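You operate a simulated robot arm through the tools that you are given. There is no shell and no other tool. Be economical: measure what you need, move in short steps, check, and stop when the job is done.

You run a simulated robot arm. Do the job below in one go: nothing can be reset, and whatever is moved stays where it is left.

JOB
Power the coiler up, zero the counter and coil the rope on Slow.
Fine: put the brake back on when Done lights.

The check looks at the end state, three seconds after you hand in, the way a careful person would. Anything else that was tipped, shoved, dropped, spilled or broken makes it a failure.

ROBOT AND FRAMES
A 7-joint arm with a two-finger parallel gripper, fixed in place. Base frame: the origin is at the foot of the arm, x ahead of it, y to its left, z up; the work surface is at about z = 840. Lengths are in mm, angles in degrees, forces in N, time in s.
With the tool pointing down near the work surface it reaches from about 300 to 700 mm from the base axis. Its first joint turns from -66.0 to 66.0 degrees. Payload 1.57 kg.
Tool frame: the origin (TCP) lies between the finger pads and is the grasp point; the fingertips stand 30 mm ahead of it; z points along the fingers, y is the line along which they close. The gripper opens to 110 mm. The fingers are 24 mm wide and 12 mm thick; the gripper's body (48 by 112 mm) begins 78 mm behind the TCP.
Orientation is told as [roll, pitch, yaw] about the base's x, y, z axes, in that order, counted from this pose: with the fingers straight down and closing along the base's y, the tool's x points along the base's -x, its y along +y and its z along -z.

CONTROLS
- The arm moves only by the tool apply_moves. Its argument "targets" is a list of rows, each an object of numbers (a shift or turn left out is 0, a gripper value left out holds the last): "dx", "dy", "dz": the shift along the tool's x, y, z in units of 25 mm (1.0 is 25 mm); "rx", "ry", "rz": the turn, a rotation vector about the tool's x, y, z in units of 4 degrees (1.0 is 4 degrees); "claw": the finger opening in m, from 0 to 0.11. In form: [{"dx": .., "dy": .., "dz": .., "rx": .., "ry": .., "rz": .., "claw": ..}, ...]. A call has 1 to 20 rows; each row shifts and turns the commanded pose from where the row before left it, along the tool's axes as they then stand. A call with a number of a shift or a turn outside -1 to 1 is refused whole. Rows are played at 5 a second. More than 50 mm and 8.6 degrees between two rows, or a gripper value outside its range, and nothing of the call is played. A pose out of reach is approached as far as the arm can. The call stops where the force on the tool passes 90 N (or 10 N more than at its start, if that is more) or the arm is blocked; 0.2 s more then pass. The fingers move at their own pace (about 108 mm/s each) and stop on an object; they squeeze with about 24 N. The grip force told is the motor's: it shows also when the fingers shut on nothing. Time passes only in rows, and 0.2 s behind the last, so rows that do not move let the fingers close. The reply holds the time, the measured pose of the TCP, the force on the tool along the base axes, the opening and the grip force, in the units named above and with some noise, with the torque about the TCP (base axes, N m) and any sound that the robot's microphone picked up.
- Cameras (640 x 400 px; columns grow to the right, rows downward): "scene" is fixed at [163.6, -387, 1419.3]; the picture's right is [0.80, -0.60, 0.00], its down [-0.25, -0.34, -0.91] and it looks along [0.54, 0.73, -0.42] (base axes); focal length 312 px, centre (320, 200). "wrist" rides on the gripper at [70, 16, -141] in the tool frame; the picture's right is [-0.23, 0.97, 0.00], its down [-0.85, -0.20, -0.48] and it looks along [-0.47, -0.11, 0.88] (tool axes); focal length 222 px, centre (320, 200). There is no depth. A picture from a camera that has moved, and an enlarged one, comes with that camera's place and axes in the base frame and with its lens.
- snapshot(camera): a new picture of that camera. It takes no simulated time.
- zoom(camera, box): a new picture of the part [left, top, right, bottom] of that camera's present view, enlarged. It takes no simulated time.
- sign_off(): hands the job in; it is judged then, once.

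Go step by step. Nothing tells you positions but the pictures and the camera data: compare them with the known pose of the tool, close in by small moves and look again before you grip or let go. The budget is 120 turns and 84 pictures, counting those below and the enlarged ones. Unless the task says otherwise, let go and move clear before handing in, and close with one line.

The tools are called as a command line: name --argument value ..., lists and objects as JSON in quotes. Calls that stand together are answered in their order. apply_moves: Moves the arm, as the interface text tells. Its arguments: {"type":"object","properties":{"targets":{"type":"array","items":{"type":"object","properties":{"dx":{"type":"number"},"dy":{"type":"number"},"dz":{"type":"number"},"rx":{"type":"number"},"ry":{"type":"number"},"rz":{"type":"number"},"claw":{"type":"number"}}}}},"required":["targets"]} The other tools are called the same way: snapshot (camera) takes a picture; zoom (camera, box) takes an enlarged picture of a part of a camera's view; sign_off () hands the job in.

At the start:

```text
t: 0.0
ee_pos: [412.6, 141.1, 1186.5]
ee_rot: [0.0, 0.0, 0.0]
ft_force: [0.8, -0.1, 0.4]
wrist_torque: [-0.03, -0.01, -0.05]
finger_gap: 110.2
grasp_force: 0.0
```

scene: 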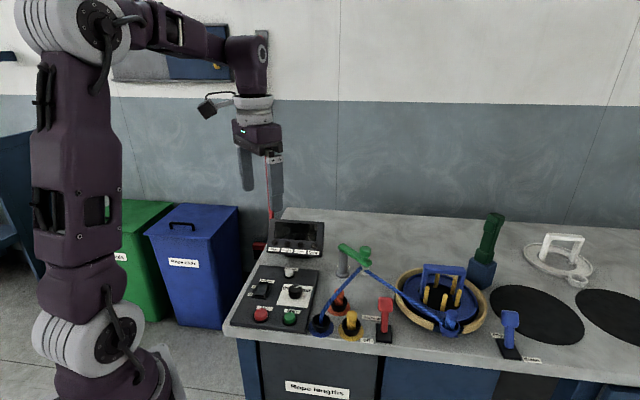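
wrist: 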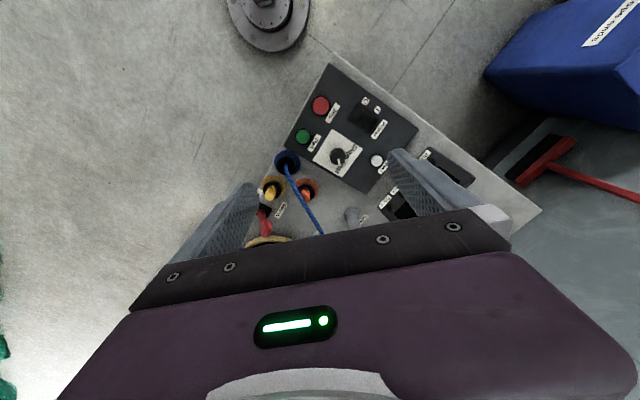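

I see a control panel on the bench's near-left, bobbins and levers, and a coiler drum. I zoom in on these first.

zoom --camera "scene" --box '[220, 210, 350, 340]'

zoom --camera "scene" --box '[300, 230, 540, 370]'

zoom --camera "wrist" --box '[240, 60, 480, 240]'

```text
3.08 times, centred on (285, 275) of scene
camera zoom: at [163.6, -387.0, 1419.3], right [0.8, -0.6, 0.0], down [-0.25, -0.34, -0.91], along [0.54, 0.73, -0.42], focal length 959 px, centre (428, -31)
```

zoom: 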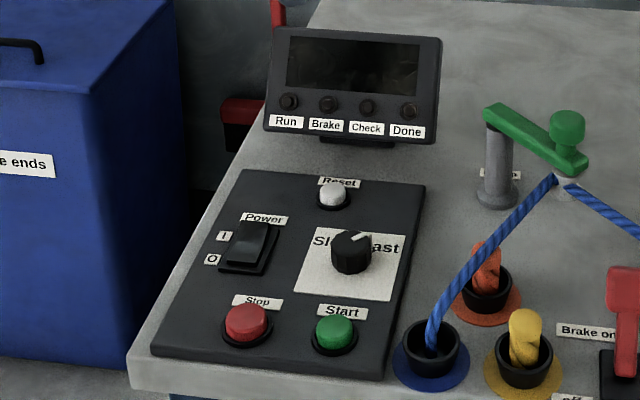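

```text
2.67 times, centred on (420, 300) of scene
camera zoom: at [163.6, -387.0, 1419.3], right [0.8, -0.6, 0.0], down [-0.25, -0.34, -0.91], along [0.54, 0.73, -0.42], focal length 831 px, centre (53, -67)
```

zoom: 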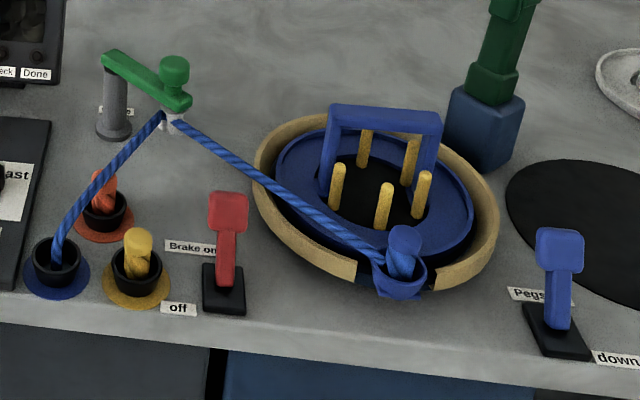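

```text
2.22 times, centred on (360, 150) of wrist
camera zoom: at [342.1, 155.6, 1327.7], right [0.23, 0.97, 0.0], down [0.85, -0.2, 0.48], along [0.47, -0.11, -0.88], focal length 494 px, centre (231, 311)
```

zoom: 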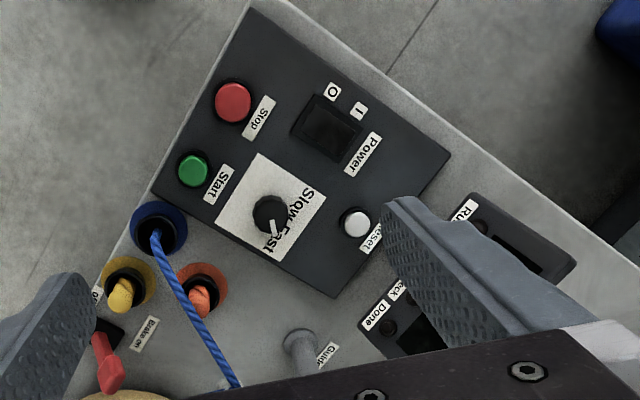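

The panel is rotated about 45° in the base frame, with Start near (436,97), Stop (388,145), Power (430,223), knob (492,159) and Reset (522,237). I need finer detail on the knob pointer, the brake lever and the guide.

zoom --camera "scene" --box '[245, 260, 325, 330]'

zoom --camera "scene" --box '[325, 235, 405, 350]'

zoom --camera "scene" --box '[390, 250, 550, 370]'

```text
5.71 times, centred on (285, 295) of scene
camera zoom: at [163.6, -387.0, 1419.3], right [0.8, -0.6, 0.0], down [-0.25, -0.34, -0.91], along [0.54, 0.73, -0.42], focal length 1782 px, centre (520, -343)
```

zoom: 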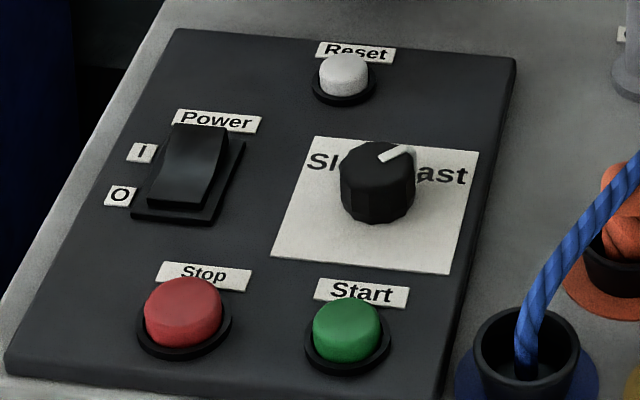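

```text
3.48 times, centred on (365, 292) of scene
camera zoom: at [163.6, -387.0, 1419.3], right [0.8, -0.6, 0.0], down [-0.25, -0.34, -0.91], along [0.54, 0.73, -0.42], focal length 1084 px, centre (164, -122)
```

zoom: 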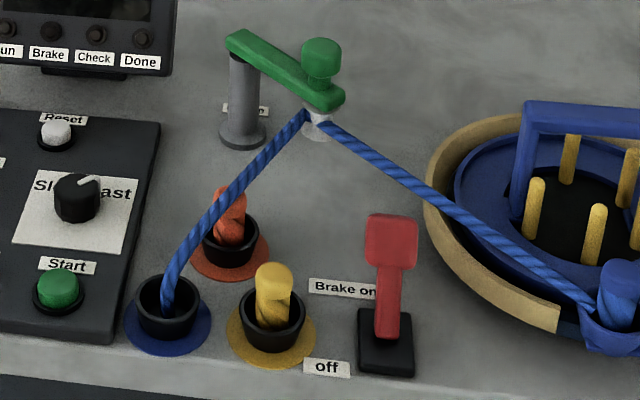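

```text
3.33 times, centred on (470, 310) of scene
camera zoom: at [163.6, -387.0, 1419.3], right [0.8, -0.6, 0.0], down [-0.25, -0.34, -0.91], along [0.54, 0.73, -0.42], focal length 1039 px, centre (-180, -167)
```

zoom: 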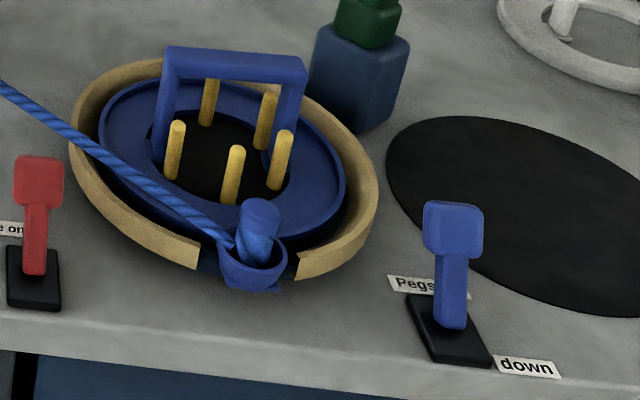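

The brake lever leans towards "on" and the knob points to Fast. I close the gripper, yaw 45° to line up with the panel and go to about 130 mm above the Power rocker.

apply_moves --targets '[{"dy": 0.9, "dx": -0.2, "rz": -1, "claw": 0.0}, {"dy": 0.9, "dx": -0.2, "rz": -1}, {"dy": 0.4, "rz": -1}, {"rz": -1, "dz": 0.8}, {"rz": -1, "dz": 0.8}, {"rz": -1, "dz": 0.8}, {"rz": -1, "dz": 0.8}, {"rz": -1, "dz": 0.8}, {"rz": -1, "dz": 0.8}, {"rz": -1, "dz": 0.8}, {"rz": -1, "dz": 0.6}, {"rz": -0.25}]'

snapshot --camera "wrist"

snapshot --camera "scene"

```text
t: 2.6
ee_pos: [418.9, 196.0, 1031.4]
ee_rot: [0.0, 0.1, 45.1]
ft_force: [-0.3, 0.1, -0.4]
wrist_torque: [0.0, 0.02, 0.01]
finger_gap: 0.0
grasp_force: 21.4
```

```text
75 pictures are left
camera wrist: at [357.7, 156.7, 1172.7], right [-0.53, 0.85, 0.0], down [0.75, 0.46, 0.48], along [0.41, 0.25, -0.88], focal length 222 px, centre (320, 200)
```

wrist: 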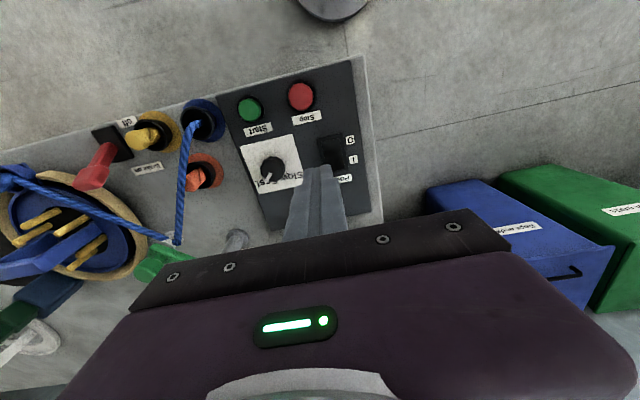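

```text
74 pictures are left
```

scene: 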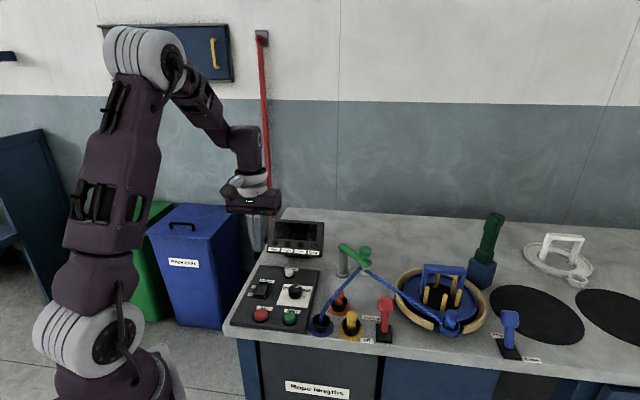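

The arm has settled above Power. I zoom the wrist view to measure the rocker precisely.

zoom --camera "wrist" --box '[225, 60, 385, 220]'

zoom --camera "wrist" --box '[60, 80, 260, 270]'

```text
2.50 times, centred on (305, 140) of wrist
camera zoom: at [357.7, 156.7, 1172.7], right [-0.53, 0.85, 0.0], down [0.75, 0.46, 0.48], along [0.41, 0.25, -0.88], focal length 555 px, centre (358, 350)
```

zoom: 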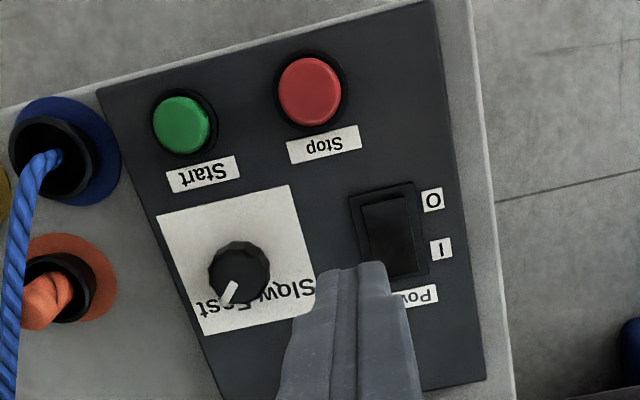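

```text
2.11 times, centred on (160, 175) of wrist
camera zoom: at [357.7, 156.7, 1172.7], right [-0.53, 0.85, 0.0], down [0.75, 0.46, 0.48], along [0.41, 0.25, -0.88], focal length 468 px, centre (657, 253)
```

zoom: 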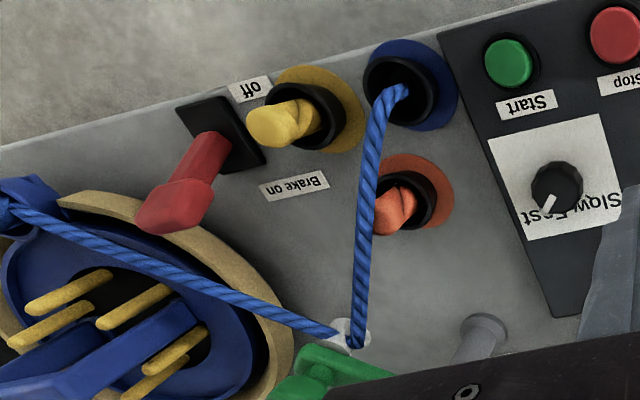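

Rocker centre comes out at (430,224), the same as before, with its I end toward (+,+). I move the closed tips above the I end at about z 880 and look.

apply_moves --targets '[{"dx": -0.9, "dy": 0.24}, {"dx": -0.83, "dy": 0.24}, {"dz": 0.9}, {"dz": 0.9}, {"dz": 0.9}, {"dz": 0.9}, {"dz": 0.9}, {"dz": 0.3}]'

zoom --camera "wrist" --box '[220, 60, 420, 240]'

zoom --camera "scene" --box '[225, 210, 345, 330]'

```text
t: 4.4
ee_pos: [441.9, 235.3, 910.6]
ee_rot: [0.1, -0.1, 44.9]
ft_force: [-0.4, 0.3, 0.1]
wrist_torque: [0.01, 0.0, 0.02]
finger_gap: 0.3
grasp_force: 21.3
```

```text
2.22 times, centred on (320, 150) of wrist
camera zoom: at [380.1, 196.2, 1052.2], right [-0.53, 0.85, 0.0], down [0.75, 0.46, 0.48], along [0.41, 0.25, -0.88], focal length 494 px, centre (320, 311)
```

zoom: 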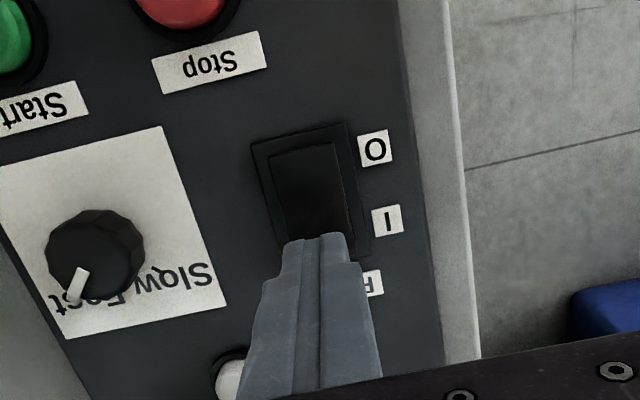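

```text
3.33 times, centred on (285, 270) of scene
camera zoom: at [163.6, -387.0, 1419.3], right [0.8, -0.6, 0.0], down [-0.25, -0.34, -0.91], along [0.54, 0.73, -0.42], focal length 1039 px, centre (437, -33)
```

zoom: 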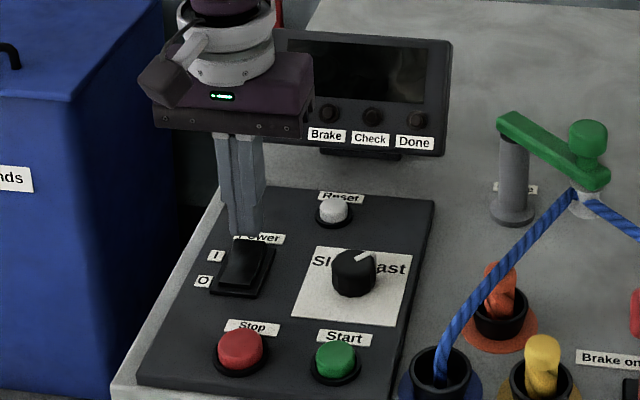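

The tips are over the I end. I descend in small steps, watching force and sound.

apply_moves --targets '[{"dz": 0.2}, {"dz": 0.2}, {"dz": 0.1}, {"dz": 0.1}, {}]'

```text
t: 5.6
ee_pos: [441.8, 234.7, 897.1]
ee_rot: [0.0, -0.1, 45.0]
ft_force: [-0.5, -0.4, 0.0]
wrist_torque: [-0.02, 0.01, -0.02]
finger_gap: 0.0
grasp_force: 21.2
```

No contact yet, so I continue down.

apply_moves --targets '[{"dz": 0.1}, {"dz": 0.1}, {"dz": 0.1}, {"dz": 0.1}, {}]'

```text
t: 6.5
ee_pos: [442.8, 236.3, 893.1]
ee_rot: [-0.1, -0.6, 45.2]
ft_force: [-2.9, 0.4, 11.8]
wrist_torque: [-0.1, 0.21, 0.04]
finger_gap: 0.0
grasp_force: 21.3
stopped in row 4: the force on the tool passed its limit at 102 N (the readings are from after the stop); the commanded pose is now the measured one
```

I hit a hard contact at tip z≈863, so I check whether the rocker tipped.

apply_moves --targets '[{"dz": -0.9}, {"dz": -0.9}]'

zoom --camera "scene" --box '[225, 210, 345, 330]'

zoom --camera "wrist" --box '[220, 60, 420, 240]'

```text
t: 7.1
ee_pos: [442.7, 236.5, 937.8]
ee_rot: [-0.1, -0.4, 45.1]
ft_force: [-0.6, 0.2, -0.1]
wrist_torque: [0.07, -0.02, 0.01]
finger_gap: 0.0
grasp_force: 20.9
```

```text
3.33 times, centred on (285, 270) of scene
camera zoom: at [163.6, -387.0, 1419.3], right [0.8, -0.6, 0.0], down [-0.25, -0.34, -0.91], along [0.54, 0.73, -0.42], focal length 1039 px, centre (437, -33)
```

zoom: 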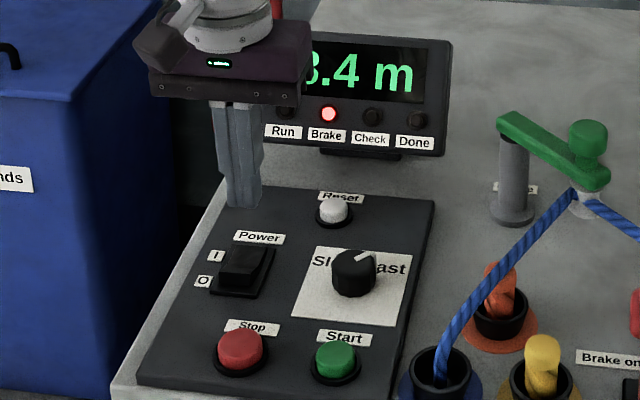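

```text
2.22 times, centred on (320, 150) of wrist
camera zoom: at [380.3, 196.4, 1078.8], right [-0.53, 0.85, 0.0], down [0.74, 0.46, 0.48], along [0.41, 0.26, -0.87], focal length 494 px, centre (320, 311)
```

zoom: 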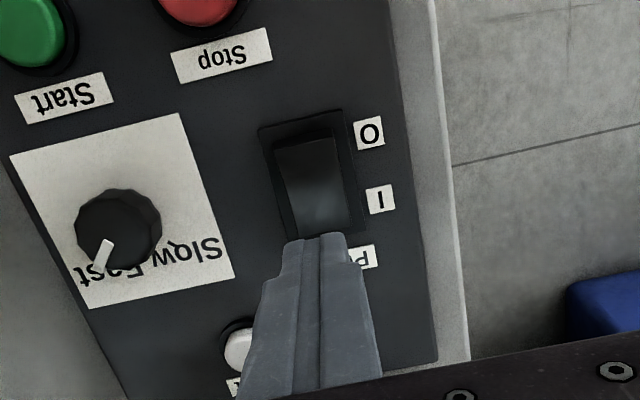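

Power is on, with the display reading 8.4 m and the Brake light lit. Next I go to Reset at about (519,236).

apply_moves --targets '[{"dx": -0.72, "dy": -0.73}, {"dx": -0.71, "dy": -0.72}, {"dx": -0.71, "dy": -0.72}, {"dz": 0.8}, {}]'

zoom --camera "scene" --box '[225, 210, 345, 330]'

zoom --camera "wrist" --box '[220, 60, 420, 240]'

```text
t: 8.3
ee_pos: [519.1, 237.1, 918.1]
ee_rot: [-0.1, -0.4, 45.2]
ft_force: [-0.9, 0.1, 0.1]
wrist_torque: [0.0, -0.01, 0.0]
finger_gap: 0.0
grasp_force: 20.9
```

```text
3.33 times, centred on (285, 270) of scene
camera zoom: at [163.6, -387.1, 1419.3], right [0.8, -0.6, 0.0], down [-0.25, -0.34, -0.91], along [0.54, 0.73, -0.42], focal length 1039 px, centre (437, -33)
```

zoom: 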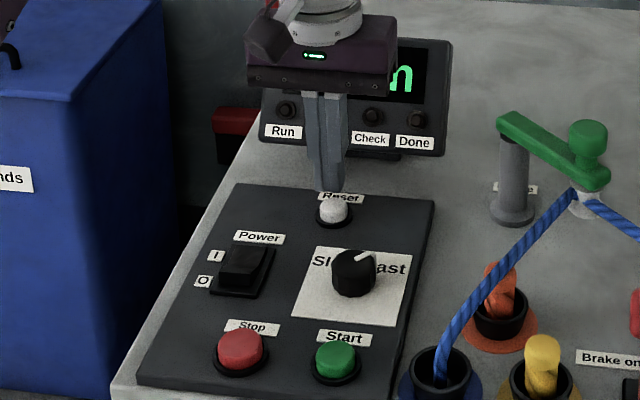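

```text
2.22 times, centred on (320, 150) of wrist
camera zoom: at [457.2, 196.6, 1058.7], right [-0.53, 0.85, 0.0], down [0.74, 0.46, 0.48], along [0.41, 0.26, -0.87], focal length 494 px, centre (320, 311)
```

zoom: 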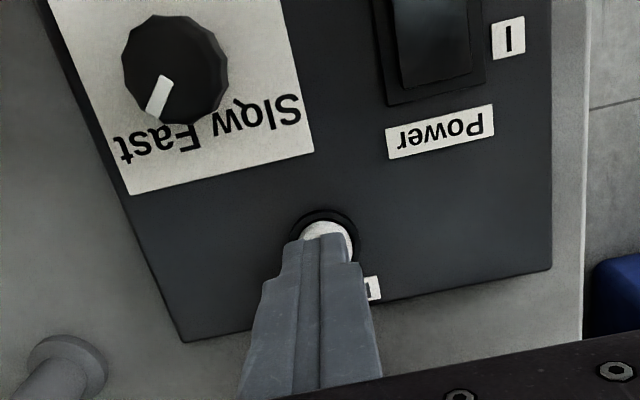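

The tips are centred over Reset, so I press it gently.

apply_moves --targets '[{"dz": 0.3}, {"dz": 0.2}, {"dz": 0.1}, {"dz": 0.1}, {"dz": 0.1}, {}]'

zoom --camera "scene" --box '[225, 210, 345, 330]'

```text
t: 9.7
ee_pos: [519.7, 236.9, 897.9]
ee_rot: [-0.1, -0.5, 45.1]
ft_force: [0.6, -0.5, -0.2]
wrist_torque: [-0.01, 0.01, 0.0]
finger_gap: 0.0
grasp_force: 21.7
```

```text
3.33 times, centred on (285, 270) of scene
camera zoom: at [163.6, -387.0, 1419.3], right [0.8, -0.6, 0.0], down [-0.25, -0.34, -0.91], along [0.54, 0.73, -0.42], focal length 1039 px, centre (437, -33)
```

zoom: 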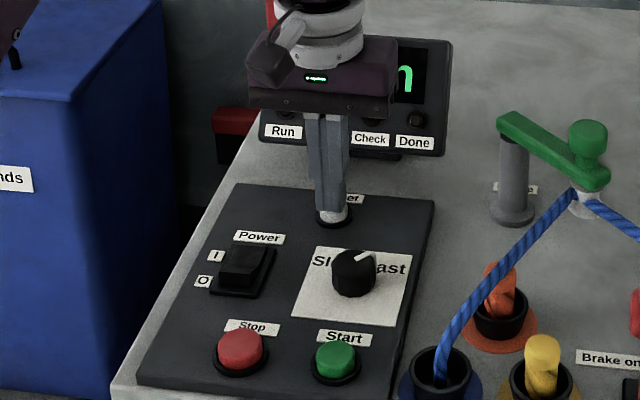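

Just above contact, so I press a bit further.

apply_moves --targets '[{"dz": 0.06}, {"dz": 0.06}, {"dz": 0.06}, {"dz": 0.06}, {}]'

```text
t: 10.9
ee_pos: [520.1, 236.7, 891.4]
ee_rot: [-0.1, -0.4, 45.1]
ft_force: [-0.3, -0.4, 2.0]
wrist_torque: [-0.01, -0.01, -0.01]
finger_gap: 0.0
grasp_force: 21.7
```

apply_moves --targets '[{"dz": 0.06}, {"dz": 0.06}, {"dz": 0.06}, {"dz": 0.06}, {}]'

```text
t: 12.1
ee_pos: [519.8, 236.2, 887.6]
ee_rot: [-0.1, -0.5, 45.1]
ft_force: [-4.3, -0.7, 14.6]
wrist_torque: [0.1, 0.03, 0.02]
finger_gap: 0.0
grasp_force: 21.2
heard: click
```

Reset clicked. I lift, check the display from the scene, and move over the knob at (490,161) with the gripper yawed to about −27° and open, leaving room for a 90° turn.

apply_moves --targets '[{"dz": -0.9}, {"dz": -0.9}, {"dz": -0.9}, {"dx": 1.0, "dy": -0.43}, {"dx": 1.0, "dy": -0.42}, {"dx": 0.97, "dy": -0.42}, {"rz": 1, "claw": 0.06}, {"rz": 1}, {"rz": 1}, {"rz": 1}, {"rz": 1}, {"rz": 1}, {"rz": 1}, {"rz": 1}, {"rz": 1}, {"rz": 1}]'

apply_moves --targets '[{"rz": 1}, {"rz": 1}, {"rz": 1}, {"rz": 1}, {"rz": 1}, {"rz": 1}, {"rz": 1}, {"rz": 1}, {}]'

snapshot --camera "wrist"

zoom --camera "scene" --box '[225, 210, 345, 330]'

```text
t: 15.5
ee_pos: [488.8, 160.3, 952.9]
ee_rot: [0.2, -0.4, 5.0]
ft_force: [-0.3, -0.2, -0.1]
wrist_torque: [-0.01, 0.0, 0.0]
finger_gap: 60.0
grasp_force: 0.0
```

```text
t: 17.5
ee_pos: [487.9, 161.0, 953.2]
ee_rot: [0.3, -0.2, -27.1]
ft_force: [0.1, -0.2, 0.1]
wrist_torque: [-0.03, -0.02, 0.01]
finger_gap: 60.0
grasp_force: 0.0
```

```text
64 pictures are left
camera wrist: at [432.8, 205.1, 1094.4], right [0.64, 0.76, 0.01], down [0.67, -0.57, 0.48], along [0.37, -0.31, -0.88], focal length 222 px, centre (320, 200)
```

wrist: 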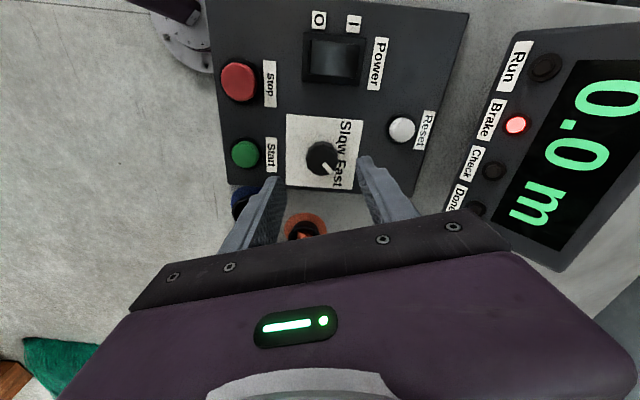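

```text
3.33 times, centred on (285, 270) of scene
camera zoom: at [163.6, -387.0, 1419.3], right [0.8, -0.6, 0.0], down [-0.25, -0.34, -0.91], along [0.54, 0.73, -0.42], focal length 1039 px, centre (437, -33)
```

zoom: 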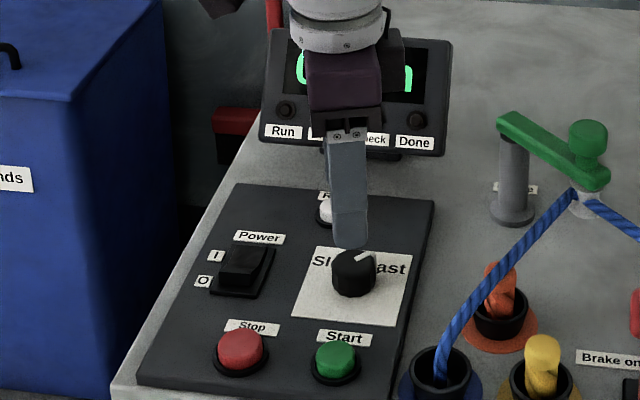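

The counter reads 0.0 m and the knob is centred between the fingers. I descend and grip it.

apply_moves --targets '[{"dz": 0.7}, {"dz": 0.7}, {"dz": 0.6}, {"dz": 0.3}, {}]'

zoom --camera "scene" --box '[245, 250, 345, 330]'

zoom --camera "wrist" --box '[220, 60, 420, 240]'

```text
t: 18.7
ee_pos: [490.2, 161.0, 895.3]
ee_rot: [0.3, -0.2, -26.9]
ft_force: [0.4, 0.7, 0.3]
wrist_torque: [0.01, -0.01, 0.03]
finger_gap: 60.0
grasp_force: 0.1
```

```text
5.00 times, centred on (295, 290) of scene
camera zoom: at [163.6, -387.0, 1419.3], right [0.8, -0.6, 0.0], down [-0.25, -0.34, -0.91], along [0.54, 0.73, -0.42], focal length 1559 px, centre (445, -250)
```

zoom: 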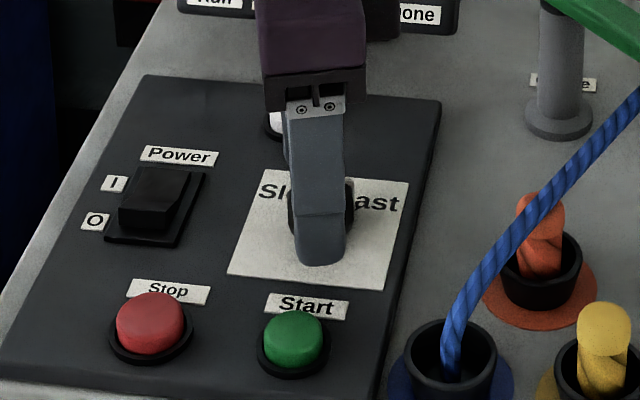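

```text
2.22 times, centred on (320, 150) of wrist
camera zoom: at [433.3, 205.4, 1036.4], right [0.64, 0.77, 0.01], down [0.67, -0.57, 0.48], along [0.37, -0.3, -0.88], focal length 494 px, centre (320, 311)
```

zoom: 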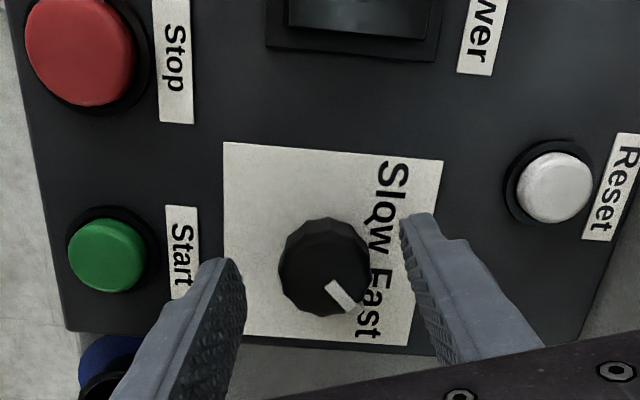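

The knob sits between the fingers, so I lower slightly and close.

apply_moves --targets '[{"dz": 0.12}, {"claw": 0.0}, {}, {}]'

```text
t: 19.7
ee_pos: [490.3, 163.1, 892.8]
ee_rot: [0.5, -0.3, -27.0]
ft_force: [6.6, 12.8, -6.9]
wrist_torque: [0.38, -0.38, 0.06]
finger_gap: 32.7
grasp_force: 40.8
```

Gripped at 32.7 mm, with a slight side load because I'm off-centre. I shift 2 mm and start turning counter-clockwise.

apply_moves --targets '[{"dy": 0.09}, {"rz": -1}, {"rz": -1}, {"rz": -1}, {"rz": -1}, {"rz": -1}, {}]'

zoom --camera "wrist" --box '[220, 60, 420, 240]'

```text
t: 21.3
ee_pos: [489.9, 161.5, 892.7]
ee_rot: [0.1, -0.5, -7.1]
ft_force: [-6.6, -18.3, 8.9]
wrist_torque: [-0.51, 0.39, -0.07]
finger_gap: 32.9
grasp_force: 41.3
```

```text
2.22 times, centred on (320, 150) of wrist
camera zoom: at [421.3, 184.3, 1033.6], right [0.34, 0.94, 0.0], down [0.82, -0.3, 0.48], along [0.45, -0.16, -0.88], focal length 494 px, centre (320, 311)
```

zoom: 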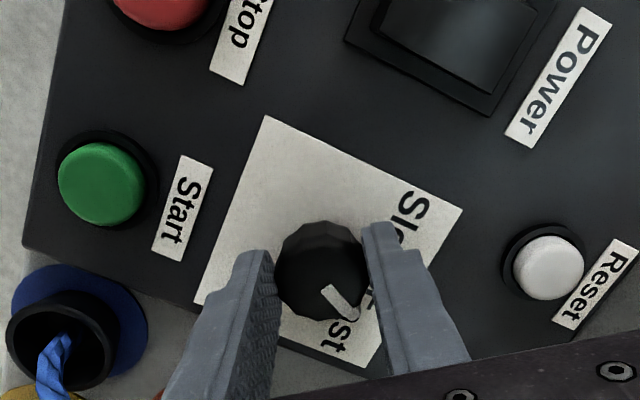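

The knob turns with the gripper. I continue the remaining ~70°, easing the side load.

apply_moves --targets '[{"dy": -0.06, "rz": -1}, {"rz": -1}, {"rz": -1}, {"rz": -1}, {"rz": -1}, {"rz": -1}, {"rz": -1}, {"rz": -1}, {}]'

zoom --camera "wrist" --box '[220, 60, 420, 240]'

```text
t: 23.3
ee_pos: [491.3, 159.4, 893.4]
ee_rot: [-0.1, -0.3, 25.0]
ft_force: [-2.5, -30.4, 2.6]
wrist_torque: [-0.94, -0.03, -0.11]
finger_gap: 33.0
grasp_force: 41.5
```

```text
2.22 times, centred on (320, 150) of wrist
camera zoom: at [418.6, 143.2, 1033.5], right [-0.21, 0.98, 0.0], down [0.86, 0.18, 0.48], along [0.47, 0.1, -0.88], focal length 494 px, centre (320, 311)
```

zoom: 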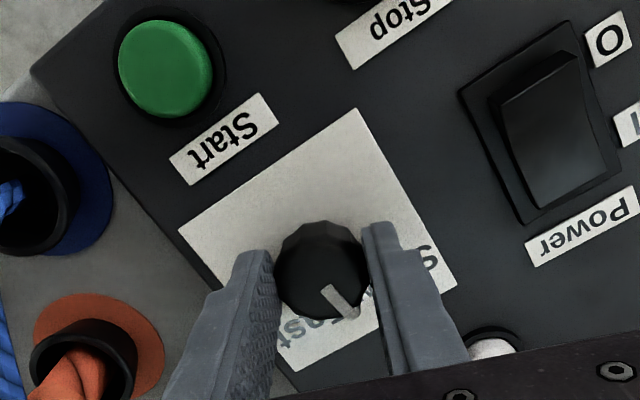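

apply_moves --targets '[{"dy": -0.08, "rz": -1}, {"rz": -1}, {"rz": -1}, {"rz": -1}, {"rz": -1}, {"rz": -1}, {"rz": -1}, {"rz": -1}, {"rz": -1}, {"rz": -0.5}, {}]'

zoom --camera "wrist" --box '[220, 60, 420, 240]'

```text
t: 25.7
ee_pos: [491.9, 158.5, 893.1]
ee_rot: [-0.4, -0.4, 63.0]
ft_force: [4.1, -27.3, -8.4]
wrist_torque: [-1.06, -0.02, -0.06]
finger_gap: 32.8
grasp_force: 41.0
```

```text
2.22 times, centred on (320, 150) of wrist
camera zoom: at [443.9, 101.6, 1033.6], right [-0.76, 0.64, 0.0], down [0.56, 0.67, 0.48], along [0.31, 0.37, -0.88], focal length 494 px, centre (320, 311)
```

zoom: 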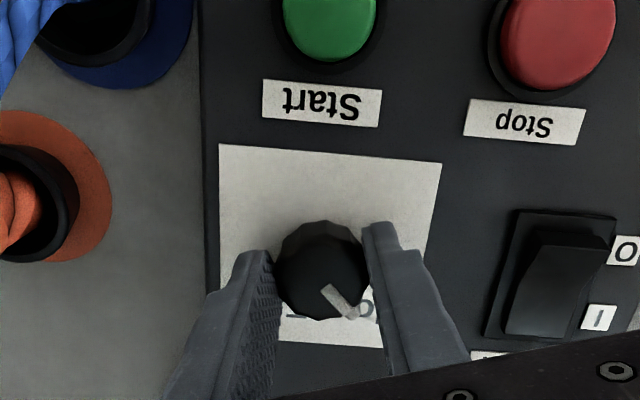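

The knob followed through 90° and the pointer is at Slow. I release and raise to verify.

apply_moves --targets '[{"claw": 0.06}, {}, {"dz": -0.9}, {"dz": -0.9}, {"dz": -0.9}]'

zoom --camera "wrist" --box '[200, 40, 420, 240]'

zoom --camera "scene" --box '[245, 250, 345, 330]'

```text
t: 26.9
ee_pos: [489.8, 161.3, 959.8]
ee_rot: [-0.3, -0.4, 63.1]
ft_force: [0.3, -0.5, -0.1]
wrist_torque: [-0.03, -0.01, 0.03]
finger_gap: 60.1
grasp_force: 0.0
```

```text
2.00 times, centred on (310, 140) of wrist
camera zoom: at [442.6, 103.2, 1100.9], right [-0.77, 0.64, 0.0], down [0.56, 0.67, 0.48], along [0.31, 0.37, -0.87], focal length 444 px, centre (340, 320)
```

zoom: 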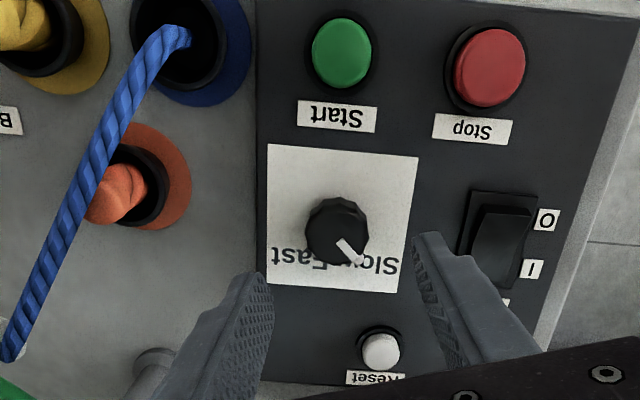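

```text
5.00 times, centred on (295, 290) of scene
camera zoom: at [163.6, -387.0, 1419.3], right [0.8, -0.6, 0.0], down [-0.25, -0.34, -0.91], along [0.54, 0.73, -0.42], focal length 1559 px, centre (445, -250)
```

zoom: 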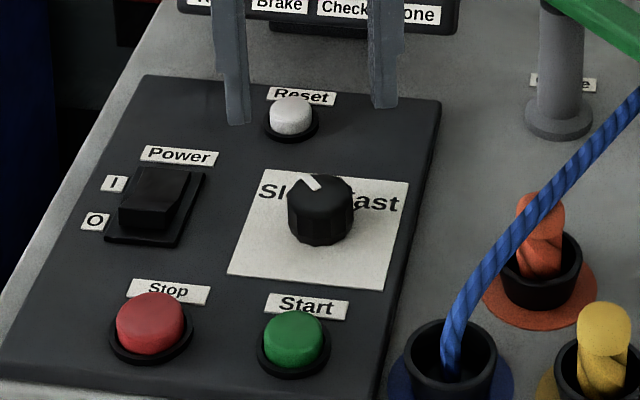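

The pointer sits at Slow. The brake lever pivots near (589,-56,845) with its head near (610,-35,903), leaning to "on"; off is towards −x−y. I close the fingers and move above and behind the lever to look.

apply_moves --targets '[{"dz": -1, "claw": 0.0, "rz": 1}, {"dz": -1, "rz": 1}, {"rz": 1}, {"rz": 1}, {"rz": 0.5}, {"dx": 0.1, "dy": -0.9}, {"dx": 0.1, "dy": -0.9}, {"dx": 0.1, "dy": -0.9}, {"dx": 0.1, "dy": -0.9}, {"dx": 0.1, "dy": -0.9}, {"dx": 0.1, "dy": -0.9}, {"dx": 0.1, "dy": -0.9}, {"dx": 0.1, "dy": -0.9}, {"dx": 0.1, "dy": -0.9}, {"dx": 0.06, "dy": -0.84}, {}]'

snapshot --camera "wrist"

snapshot --camera "scene"

```text
t: 30.3
ee_pos: [632.3, -15.7, 1010.2]
ee_rot: [-0.1, -0.3, 45.1]
ft_force: [0.0, 0.1, 0.1]
wrist_torque: [0.0, -0.01, 0.01]
finger_gap: 0.0
grasp_force: 21.7
```

```text
55 pictures are left
camera wrist: at [569.6, -56.0, 1151.7], right [-0.53, 0.85, 0.0], down [0.74, 0.46, 0.48], along [0.41, 0.26, -0.87], focal length 222 px, centre (320, 200)
```

wrist: 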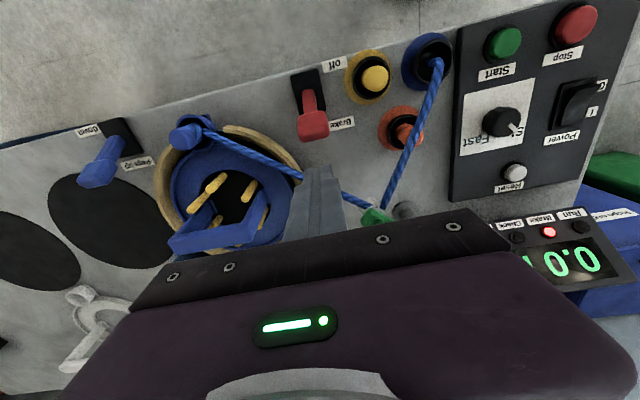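

```text
54 pictures are left
```

scene: 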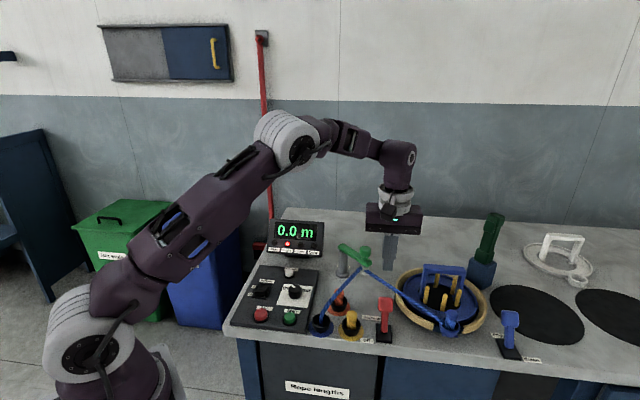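

The lever head is at (610,-38,903), directly ahead of the tips, and the rope is about 45 mm clear on the other side. I descend behind the head.

apply_moves --targets '[{"dz": 0.8}, {"dz": 0.8}, {"dz": 0.8}, {"dz": 0.8}, {"dz": 0.6}, {}]'

zoom --camera "wrist" --box '[220, 40, 420, 240]'

zoom --camera "scene" --box '[325, 230, 475, 350]'

```text
t: 31.7
ee_pos: [631.7, -15.2, 914.7]
ee_rot: [-0.1, -0.3, 45.1]
ft_force: [-0.5, 0.3, -0.7]
wrist_torque: [0.01, 0.0, -0.01]
finger_gap: 0.0
grasp_force: 21.0
```

```text
2.00 times, centred on (320, 140) of wrist
camera zoom: at [569.9, -55.2, 1055.8], right [-0.53, 0.85, 0.0], down [0.74, 0.46, 0.48], along [0.41, 0.26, -0.88], focal length 444 px, centre (320, 320)
```

zoom: 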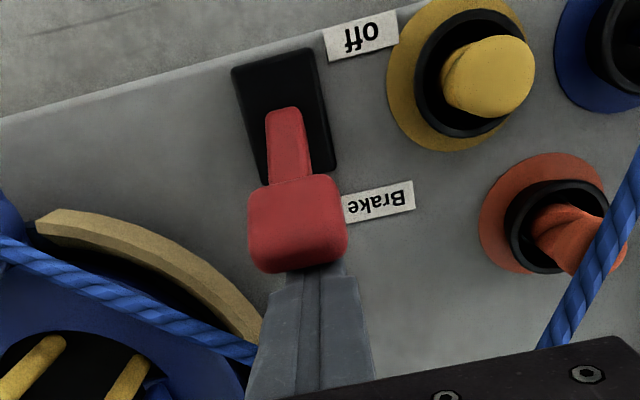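

```text
3.33 times, centred on (400, 290) of scene
camera zoom: at [163.6, -387.0, 1419.3], right [0.8, -0.6, 0.0], down [-0.25, -0.34, -0.91], along [0.54, 0.73, -0.42], focal length 1039 px, centre (53, -100)
```

zoom: 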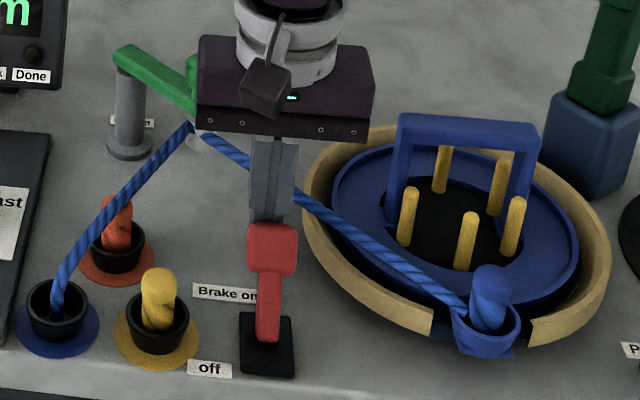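

The fingers are behind the head, so I push towards "off" along tool +x.

apply_moves --targets '[{"dx": 0.4}, {"dx": 0.4}, {"dx": 0.4}, {"dx": 0.4}, {"dx": 0.3}, {}]'

zoom --camera "wrist" --box '[220, 40, 420, 240]'

```text
t: 33.1
ee_pos: [595.4, -53.0, 911.7]
ee_rot: [0.2, 0.4, 44.9]
ft_force: [0.0, -0.1, 0.1]
wrist_torque: [-0.01, 0.01, 0.0]
finger_gap: 0.0
grasp_force: 21.6
```

```text
2.00 times, centred on (320, 140) of wrist
camera zoom: at [534.4, -92.0, 1053.4], right [-0.53, 0.85, 0.0], down [0.75, 0.46, 0.47], along [0.4, 0.25, -0.88], focal length 444 px, centre (320, 320)
```

zoom: 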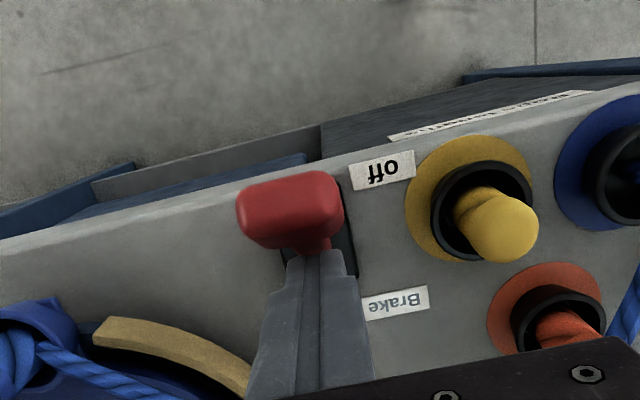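

The lever seems to have swung to off and there is no force. I back off, raise, and check the Brake lamp.

apply_moves --targets '[{"dx": -0.6}, {"dz": -0.9}, {"dz": -0.9}, {"dz": -0.9}, {"dz": -0.9}, {"dz": -0.5}, {}]'

snapshot --camera "wrist"

zoom --camera "scene" --box '[260, 210, 420, 350]'

```text
t: 34.7
ee_pos: [609.8, -37.7, 1017.0]
ee_rot: [-0.2, -0.4, 45.2]
ft_force: [-0.3, 0.2, -0.7]
wrist_torque: [-0.01, -0.04, 0.0]
finger_gap: 0.1
grasp_force: 21.4
```

```text
50 pictures are left
camera wrist: at [546.5, -78.0, 1158.2], right [-0.53, 0.85, 0.0], down [0.74, 0.46, 0.48], along [0.41, 0.26, -0.87], focal length 222 px, centre (320, 200)
```

wrist: 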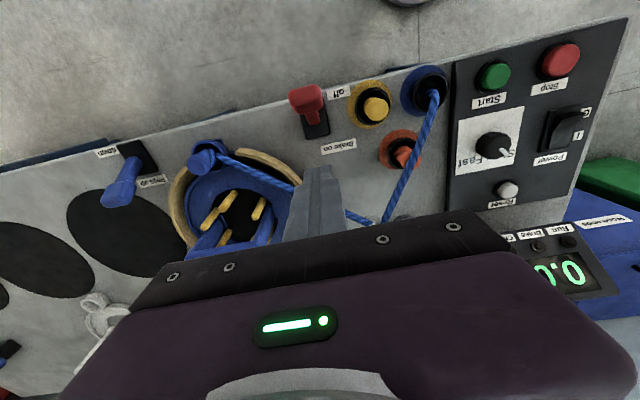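

```text
2.86 times, centred on (340, 280) of scene
camera zoom: at [163.6, -387.0, 1419.3], right [0.8, -0.6, 0.0], down [-0.25, -0.34, -0.91], along [0.54, 0.73, -0.42], focal length 891 px, centre (263, -29)
```

zoom: 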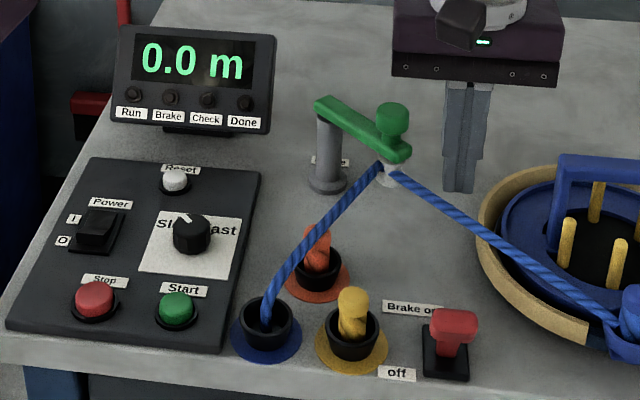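

Brake lamp is out, the counter is at 0.0 and the speed is Slow, so it's ready. I move to above Start at (436,96).

apply_moves --targets '[{"dx": 0.11, "dy": 0.9}, {"dx": 0.11, "dy": 0.9}, {"dx": 0.11, "dy": 0.9}, {"dx": 0.11, "dy": 0.9}, {"dx": 0.11, "dy": 0.9}, {"dx": 0.11, "dy": 0.9}, {"dx": 0.11, "dy": 0.9}, {"dx": 0.11, "dy": 0.9}, {"dx": 0.11, "dy": 0.9}, {"dx": 0.1, "dy": 0.6}, {"dz": 0.9}, {"dz": 0.9}, {"dz": 0.9}, {"dz": 0.9}, {"dz": 0.4}, {}]'

zoom --camera "wrist" --box '[220, 60, 420, 240]'

zoom --camera "scene" --box '[225, 210, 385, 350]'

```text
t: 38.1
ee_pos: [436.0, 95.9, 918.4]
ee_rot: [0.0, -0.4, 45.0]
ft_force: [-0.1, -0.7, 0.2]
wrist_torque: [0.0, 0.01, -0.03]
finger_gap: 0.0
grasp_force: 20.7
```

```text
2.22 times, centred on (320, 150) of wrist
camera zoom: at [373.3, 55.9, 1058.2], right [-0.53, 0.85, 0.0], down [0.74, 0.46, 0.48], along [0.41, 0.26, -0.87], focal length 494 px, centre (320, 311)
```

zoom: 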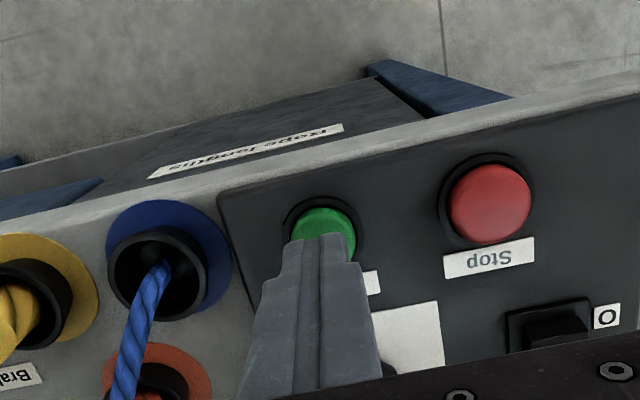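

```text
2.86 times, centred on (305, 280) of scene
camera zoom: at [163.6, -387.0, 1419.3], right [0.8, -0.6, 0.0], down [-0.25, -0.34, -0.91], along [0.54, 0.73, -0.42], focal length 891 px, centre (363, -29)
```

zoom: 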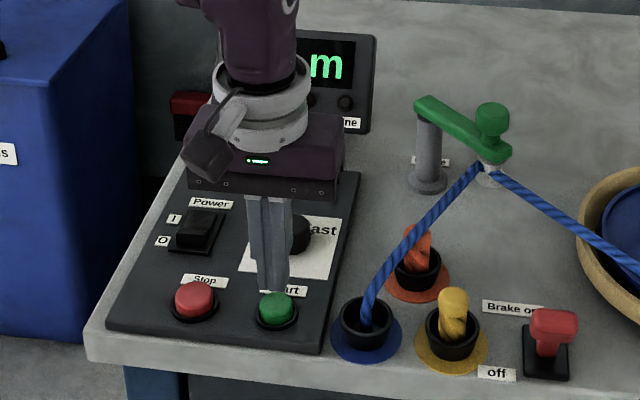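

The tips are over Start. I press gently until it clicks.

apply_moves --targets '[{"dz": 0.2}, {"dz": 0.1}, {"dz": 0.1}, {"dz": 0.1}, {"dz": 0.06}, {"dz": 0.06}, {"dz": 0.06}, {"dz": 0.06}, {}]'

```text
t: 40.1
ee_pos: [435.7, 97.3, 899.1]
ee_rot: [-0.2, -0.5, 45.1]
ft_force: [0.0, 0.4, 0.6]
wrist_torque: [0.0, 0.0, -0.02]
finger_gap: 0.0
grasp_force: 20.9
```

apply_moves --targets '[{"dz": 0.08}, {"dz": 0.08}, {"dz": 0.08}, {"dz": 0.08}, {"dz": 0.06}, {}]'

```text
t: 41.5
ee_pos: [435.9, 96.4, 889.7]
ee_rot: [-0.1, -0.4, 45.0]
ft_force: [0.7, 0.6, 2.3]
wrist_torque: [0.04, -0.02, -0.03]
finger_gap: 0.4
grasp_force: 21.1
heard: click
```

Start clicked. I raise clear and look at the display.

apply_moves --targets '[{"dz": -0.9}, {"dz": -0.9}, {"dz": -0.9}, {"dz": -0.9}, {"dz": -0.9}]'

snapshot --camera "scene"

```text
t: 42.7
ee_pos: [435.6, 95.6, 1001.7]
ee_rot: [-0.1, -0.4, 45.0]
ft_force: [-0.6, 0.4, 0.2]
wrist_torque: [0.0, -0.02, 0.02]
finger_gap: 0.2
grasp_force: 21.6
```

```text
46 pictures are left
```

scene: 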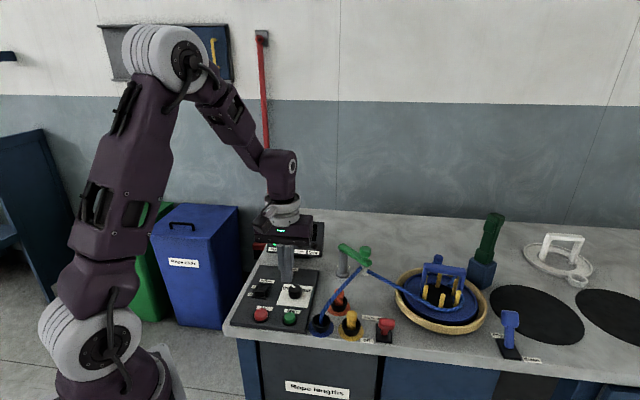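

The drum is turning. While it coils, I move to the front side of the brake lever at a safe height.

apply_moves --targets '[{"dx": 0.24, "dy": -0.86}, {"dx": 0.25, "dy": -0.86}, {"dx": 0.25, "dy": -0.86}, {"dx": 0.25, "dy": -0.86}, {"dx": 0.25, "dy": -0.86}, {"dx": 0.25, "dy": -0.86}, {"dx": 0.25, "dy": -0.86}, {"dx": 0.25, "dy": -0.86}, {"dx": 0.25, "dy": -0.86}, {"dx": 0.22, "dy": -0.89}, {}]'

zoom --camera "scene" --box '[250, 210, 500, 370]'

snapshot --camera "wrist"

```text
t: 45.1
ee_pos: [545.8, -101.6, 1002.2]
ee_rot: [-0.1, -0.5, 45.1]
ft_force: [0.4, 0.0, 0.4]
wrist_torque: [-0.01, -0.02, 0.01]
finger_gap: 0.1
grasp_force: 20.8
```

```text
2.50 times, centred on (375, 290) of scene
camera zoom: at [163.6, -387.1, 1419.3], right [0.8, -0.6, 0.0], down [-0.25, -0.34, -0.91], along [0.54, 0.73, -0.42], focal length 779 px, centre (182, -25)
```

zoom: 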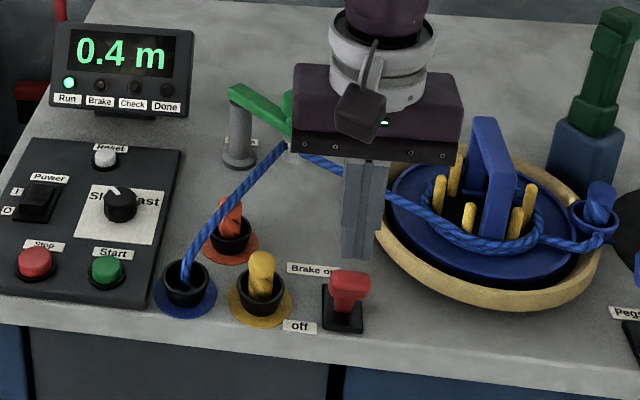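

```text
44 pictures are left
camera wrist: at [482.7, -140.5, 1142.4], right [-0.53, 0.85, 0.0], down [0.74, 0.46, 0.49], along [0.41, 0.26, -0.87], focal length 222 px, centre (320, 200)
```

wrist: 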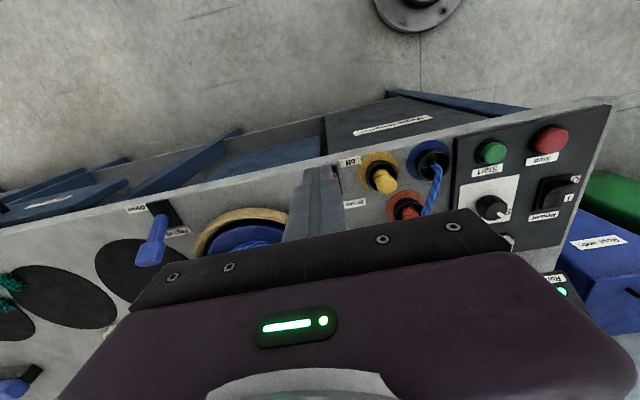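

Run is lit at 0.4 m. I lower in front of the lever without touching it and wait.

apply_moves --targets '[{"dx": 0.15, "dz": 0.8}, {"dz": 0.8}, {"dz": 0.8}, {"dz": 0.8}, {"dz": 0.45}, {}, {}, {}, {}, {}, {}, {}, {}, {}, {}, {}, {}, {}, {}, {}]'

zoom --camera "scene" --box '[250, 210, 500, 370]'

zoom --camera "wrist" --box '[220, 60, 420, 240]'

```text
t: 49.3
ee_pos: [542.6, -102.0, 911.4]
ee_rot: [-0.1, -0.5, 45.2]
ft_force: [-0.4, 0.3, -0.8]
wrist_torque: [0.02, 0.02, 0.04]
finger_gap: 0.0
grasp_force: 21.4
```

```text
2.50 times, centred on (375, 290) of scene
camera zoom: at [163.6, -387.0, 1419.3], right [0.8, -0.6, 0.0], down [-0.25, -0.34, -0.91], along [0.54, 0.73, -0.42], focal length 779 px, centre (182, -25)
```

zoom: 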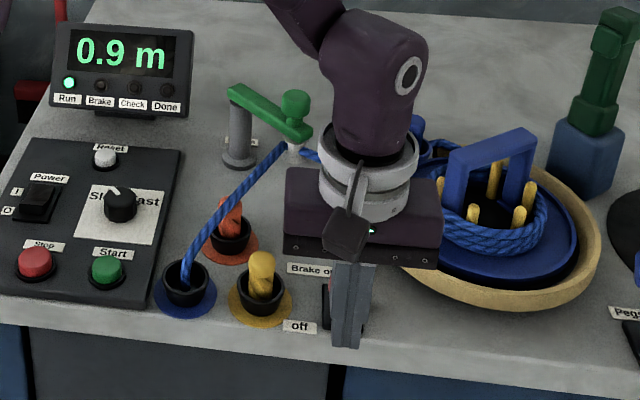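

```text
2.22 times, centred on (320, 150) of wrist
camera zoom: at [480.4, -142.0, 1051.4], right [-0.53, 0.85, 0.0], down [0.74, 0.46, 0.48], along [0.41, 0.26, -0.87], focal length 494 px, centre (320, 311)
```

zoom: 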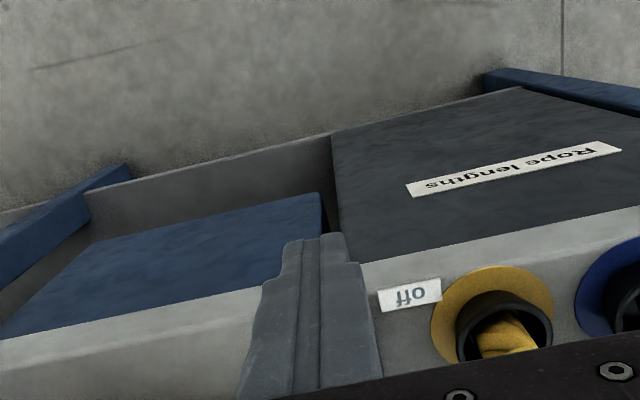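

0.9 m so far and coiling neatly, so I wait on.

apply_moves --targets '[{}, {}, {}, {}, {}, {}, {}, {}, {}, {}, {}, {}, {}, {}, {}, {}, {}, {}, {}, {}]'

apply_moves --targets '[{}, {}, {}, {}, {}, {}, {}, {}, {}, {}, {}, {}, {}, {}, {}, {}, {}, {}, {}, {}]'

zoom --camera "scene" --box '[250, 210, 500, 370]'

```text
t: 53.5
ee_pos: [543.6, -102.7, 910.3]
ee_rot: [0.0, -0.4, 45.2]
ft_force: [-0.1, -0.4, -0.7]
wrist_torque: [0.01, 0.0, 0.02]
finger_gap: 0.0
grasp_force: 21.2
```

```text
t: 57.7
ee_pos: [542.0, -101.6, 910.5]
ee_rot: [0.0, -0.4, 45.1]
ft_force: [0.8, -0.1, 0.1]
wrist_torque: [-0.01, 0.0, -0.01]
finger_gap: 0.0
grasp_force: 21.5
```

```text
2.50 times, centred on (375, 290) of scene
camera zoom: at [163.6, -387.0, 1419.3], right [0.8, -0.6, 0.0], down [-0.25, -0.34, -0.91], along [0.54, 0.73, -0.42], focal length 779 px, centre (182, -25)
```

zoom: 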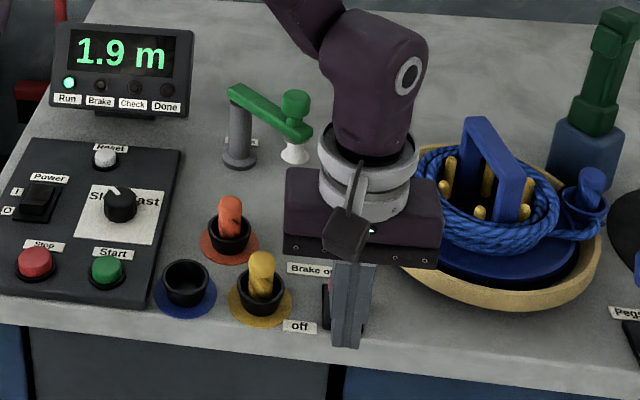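

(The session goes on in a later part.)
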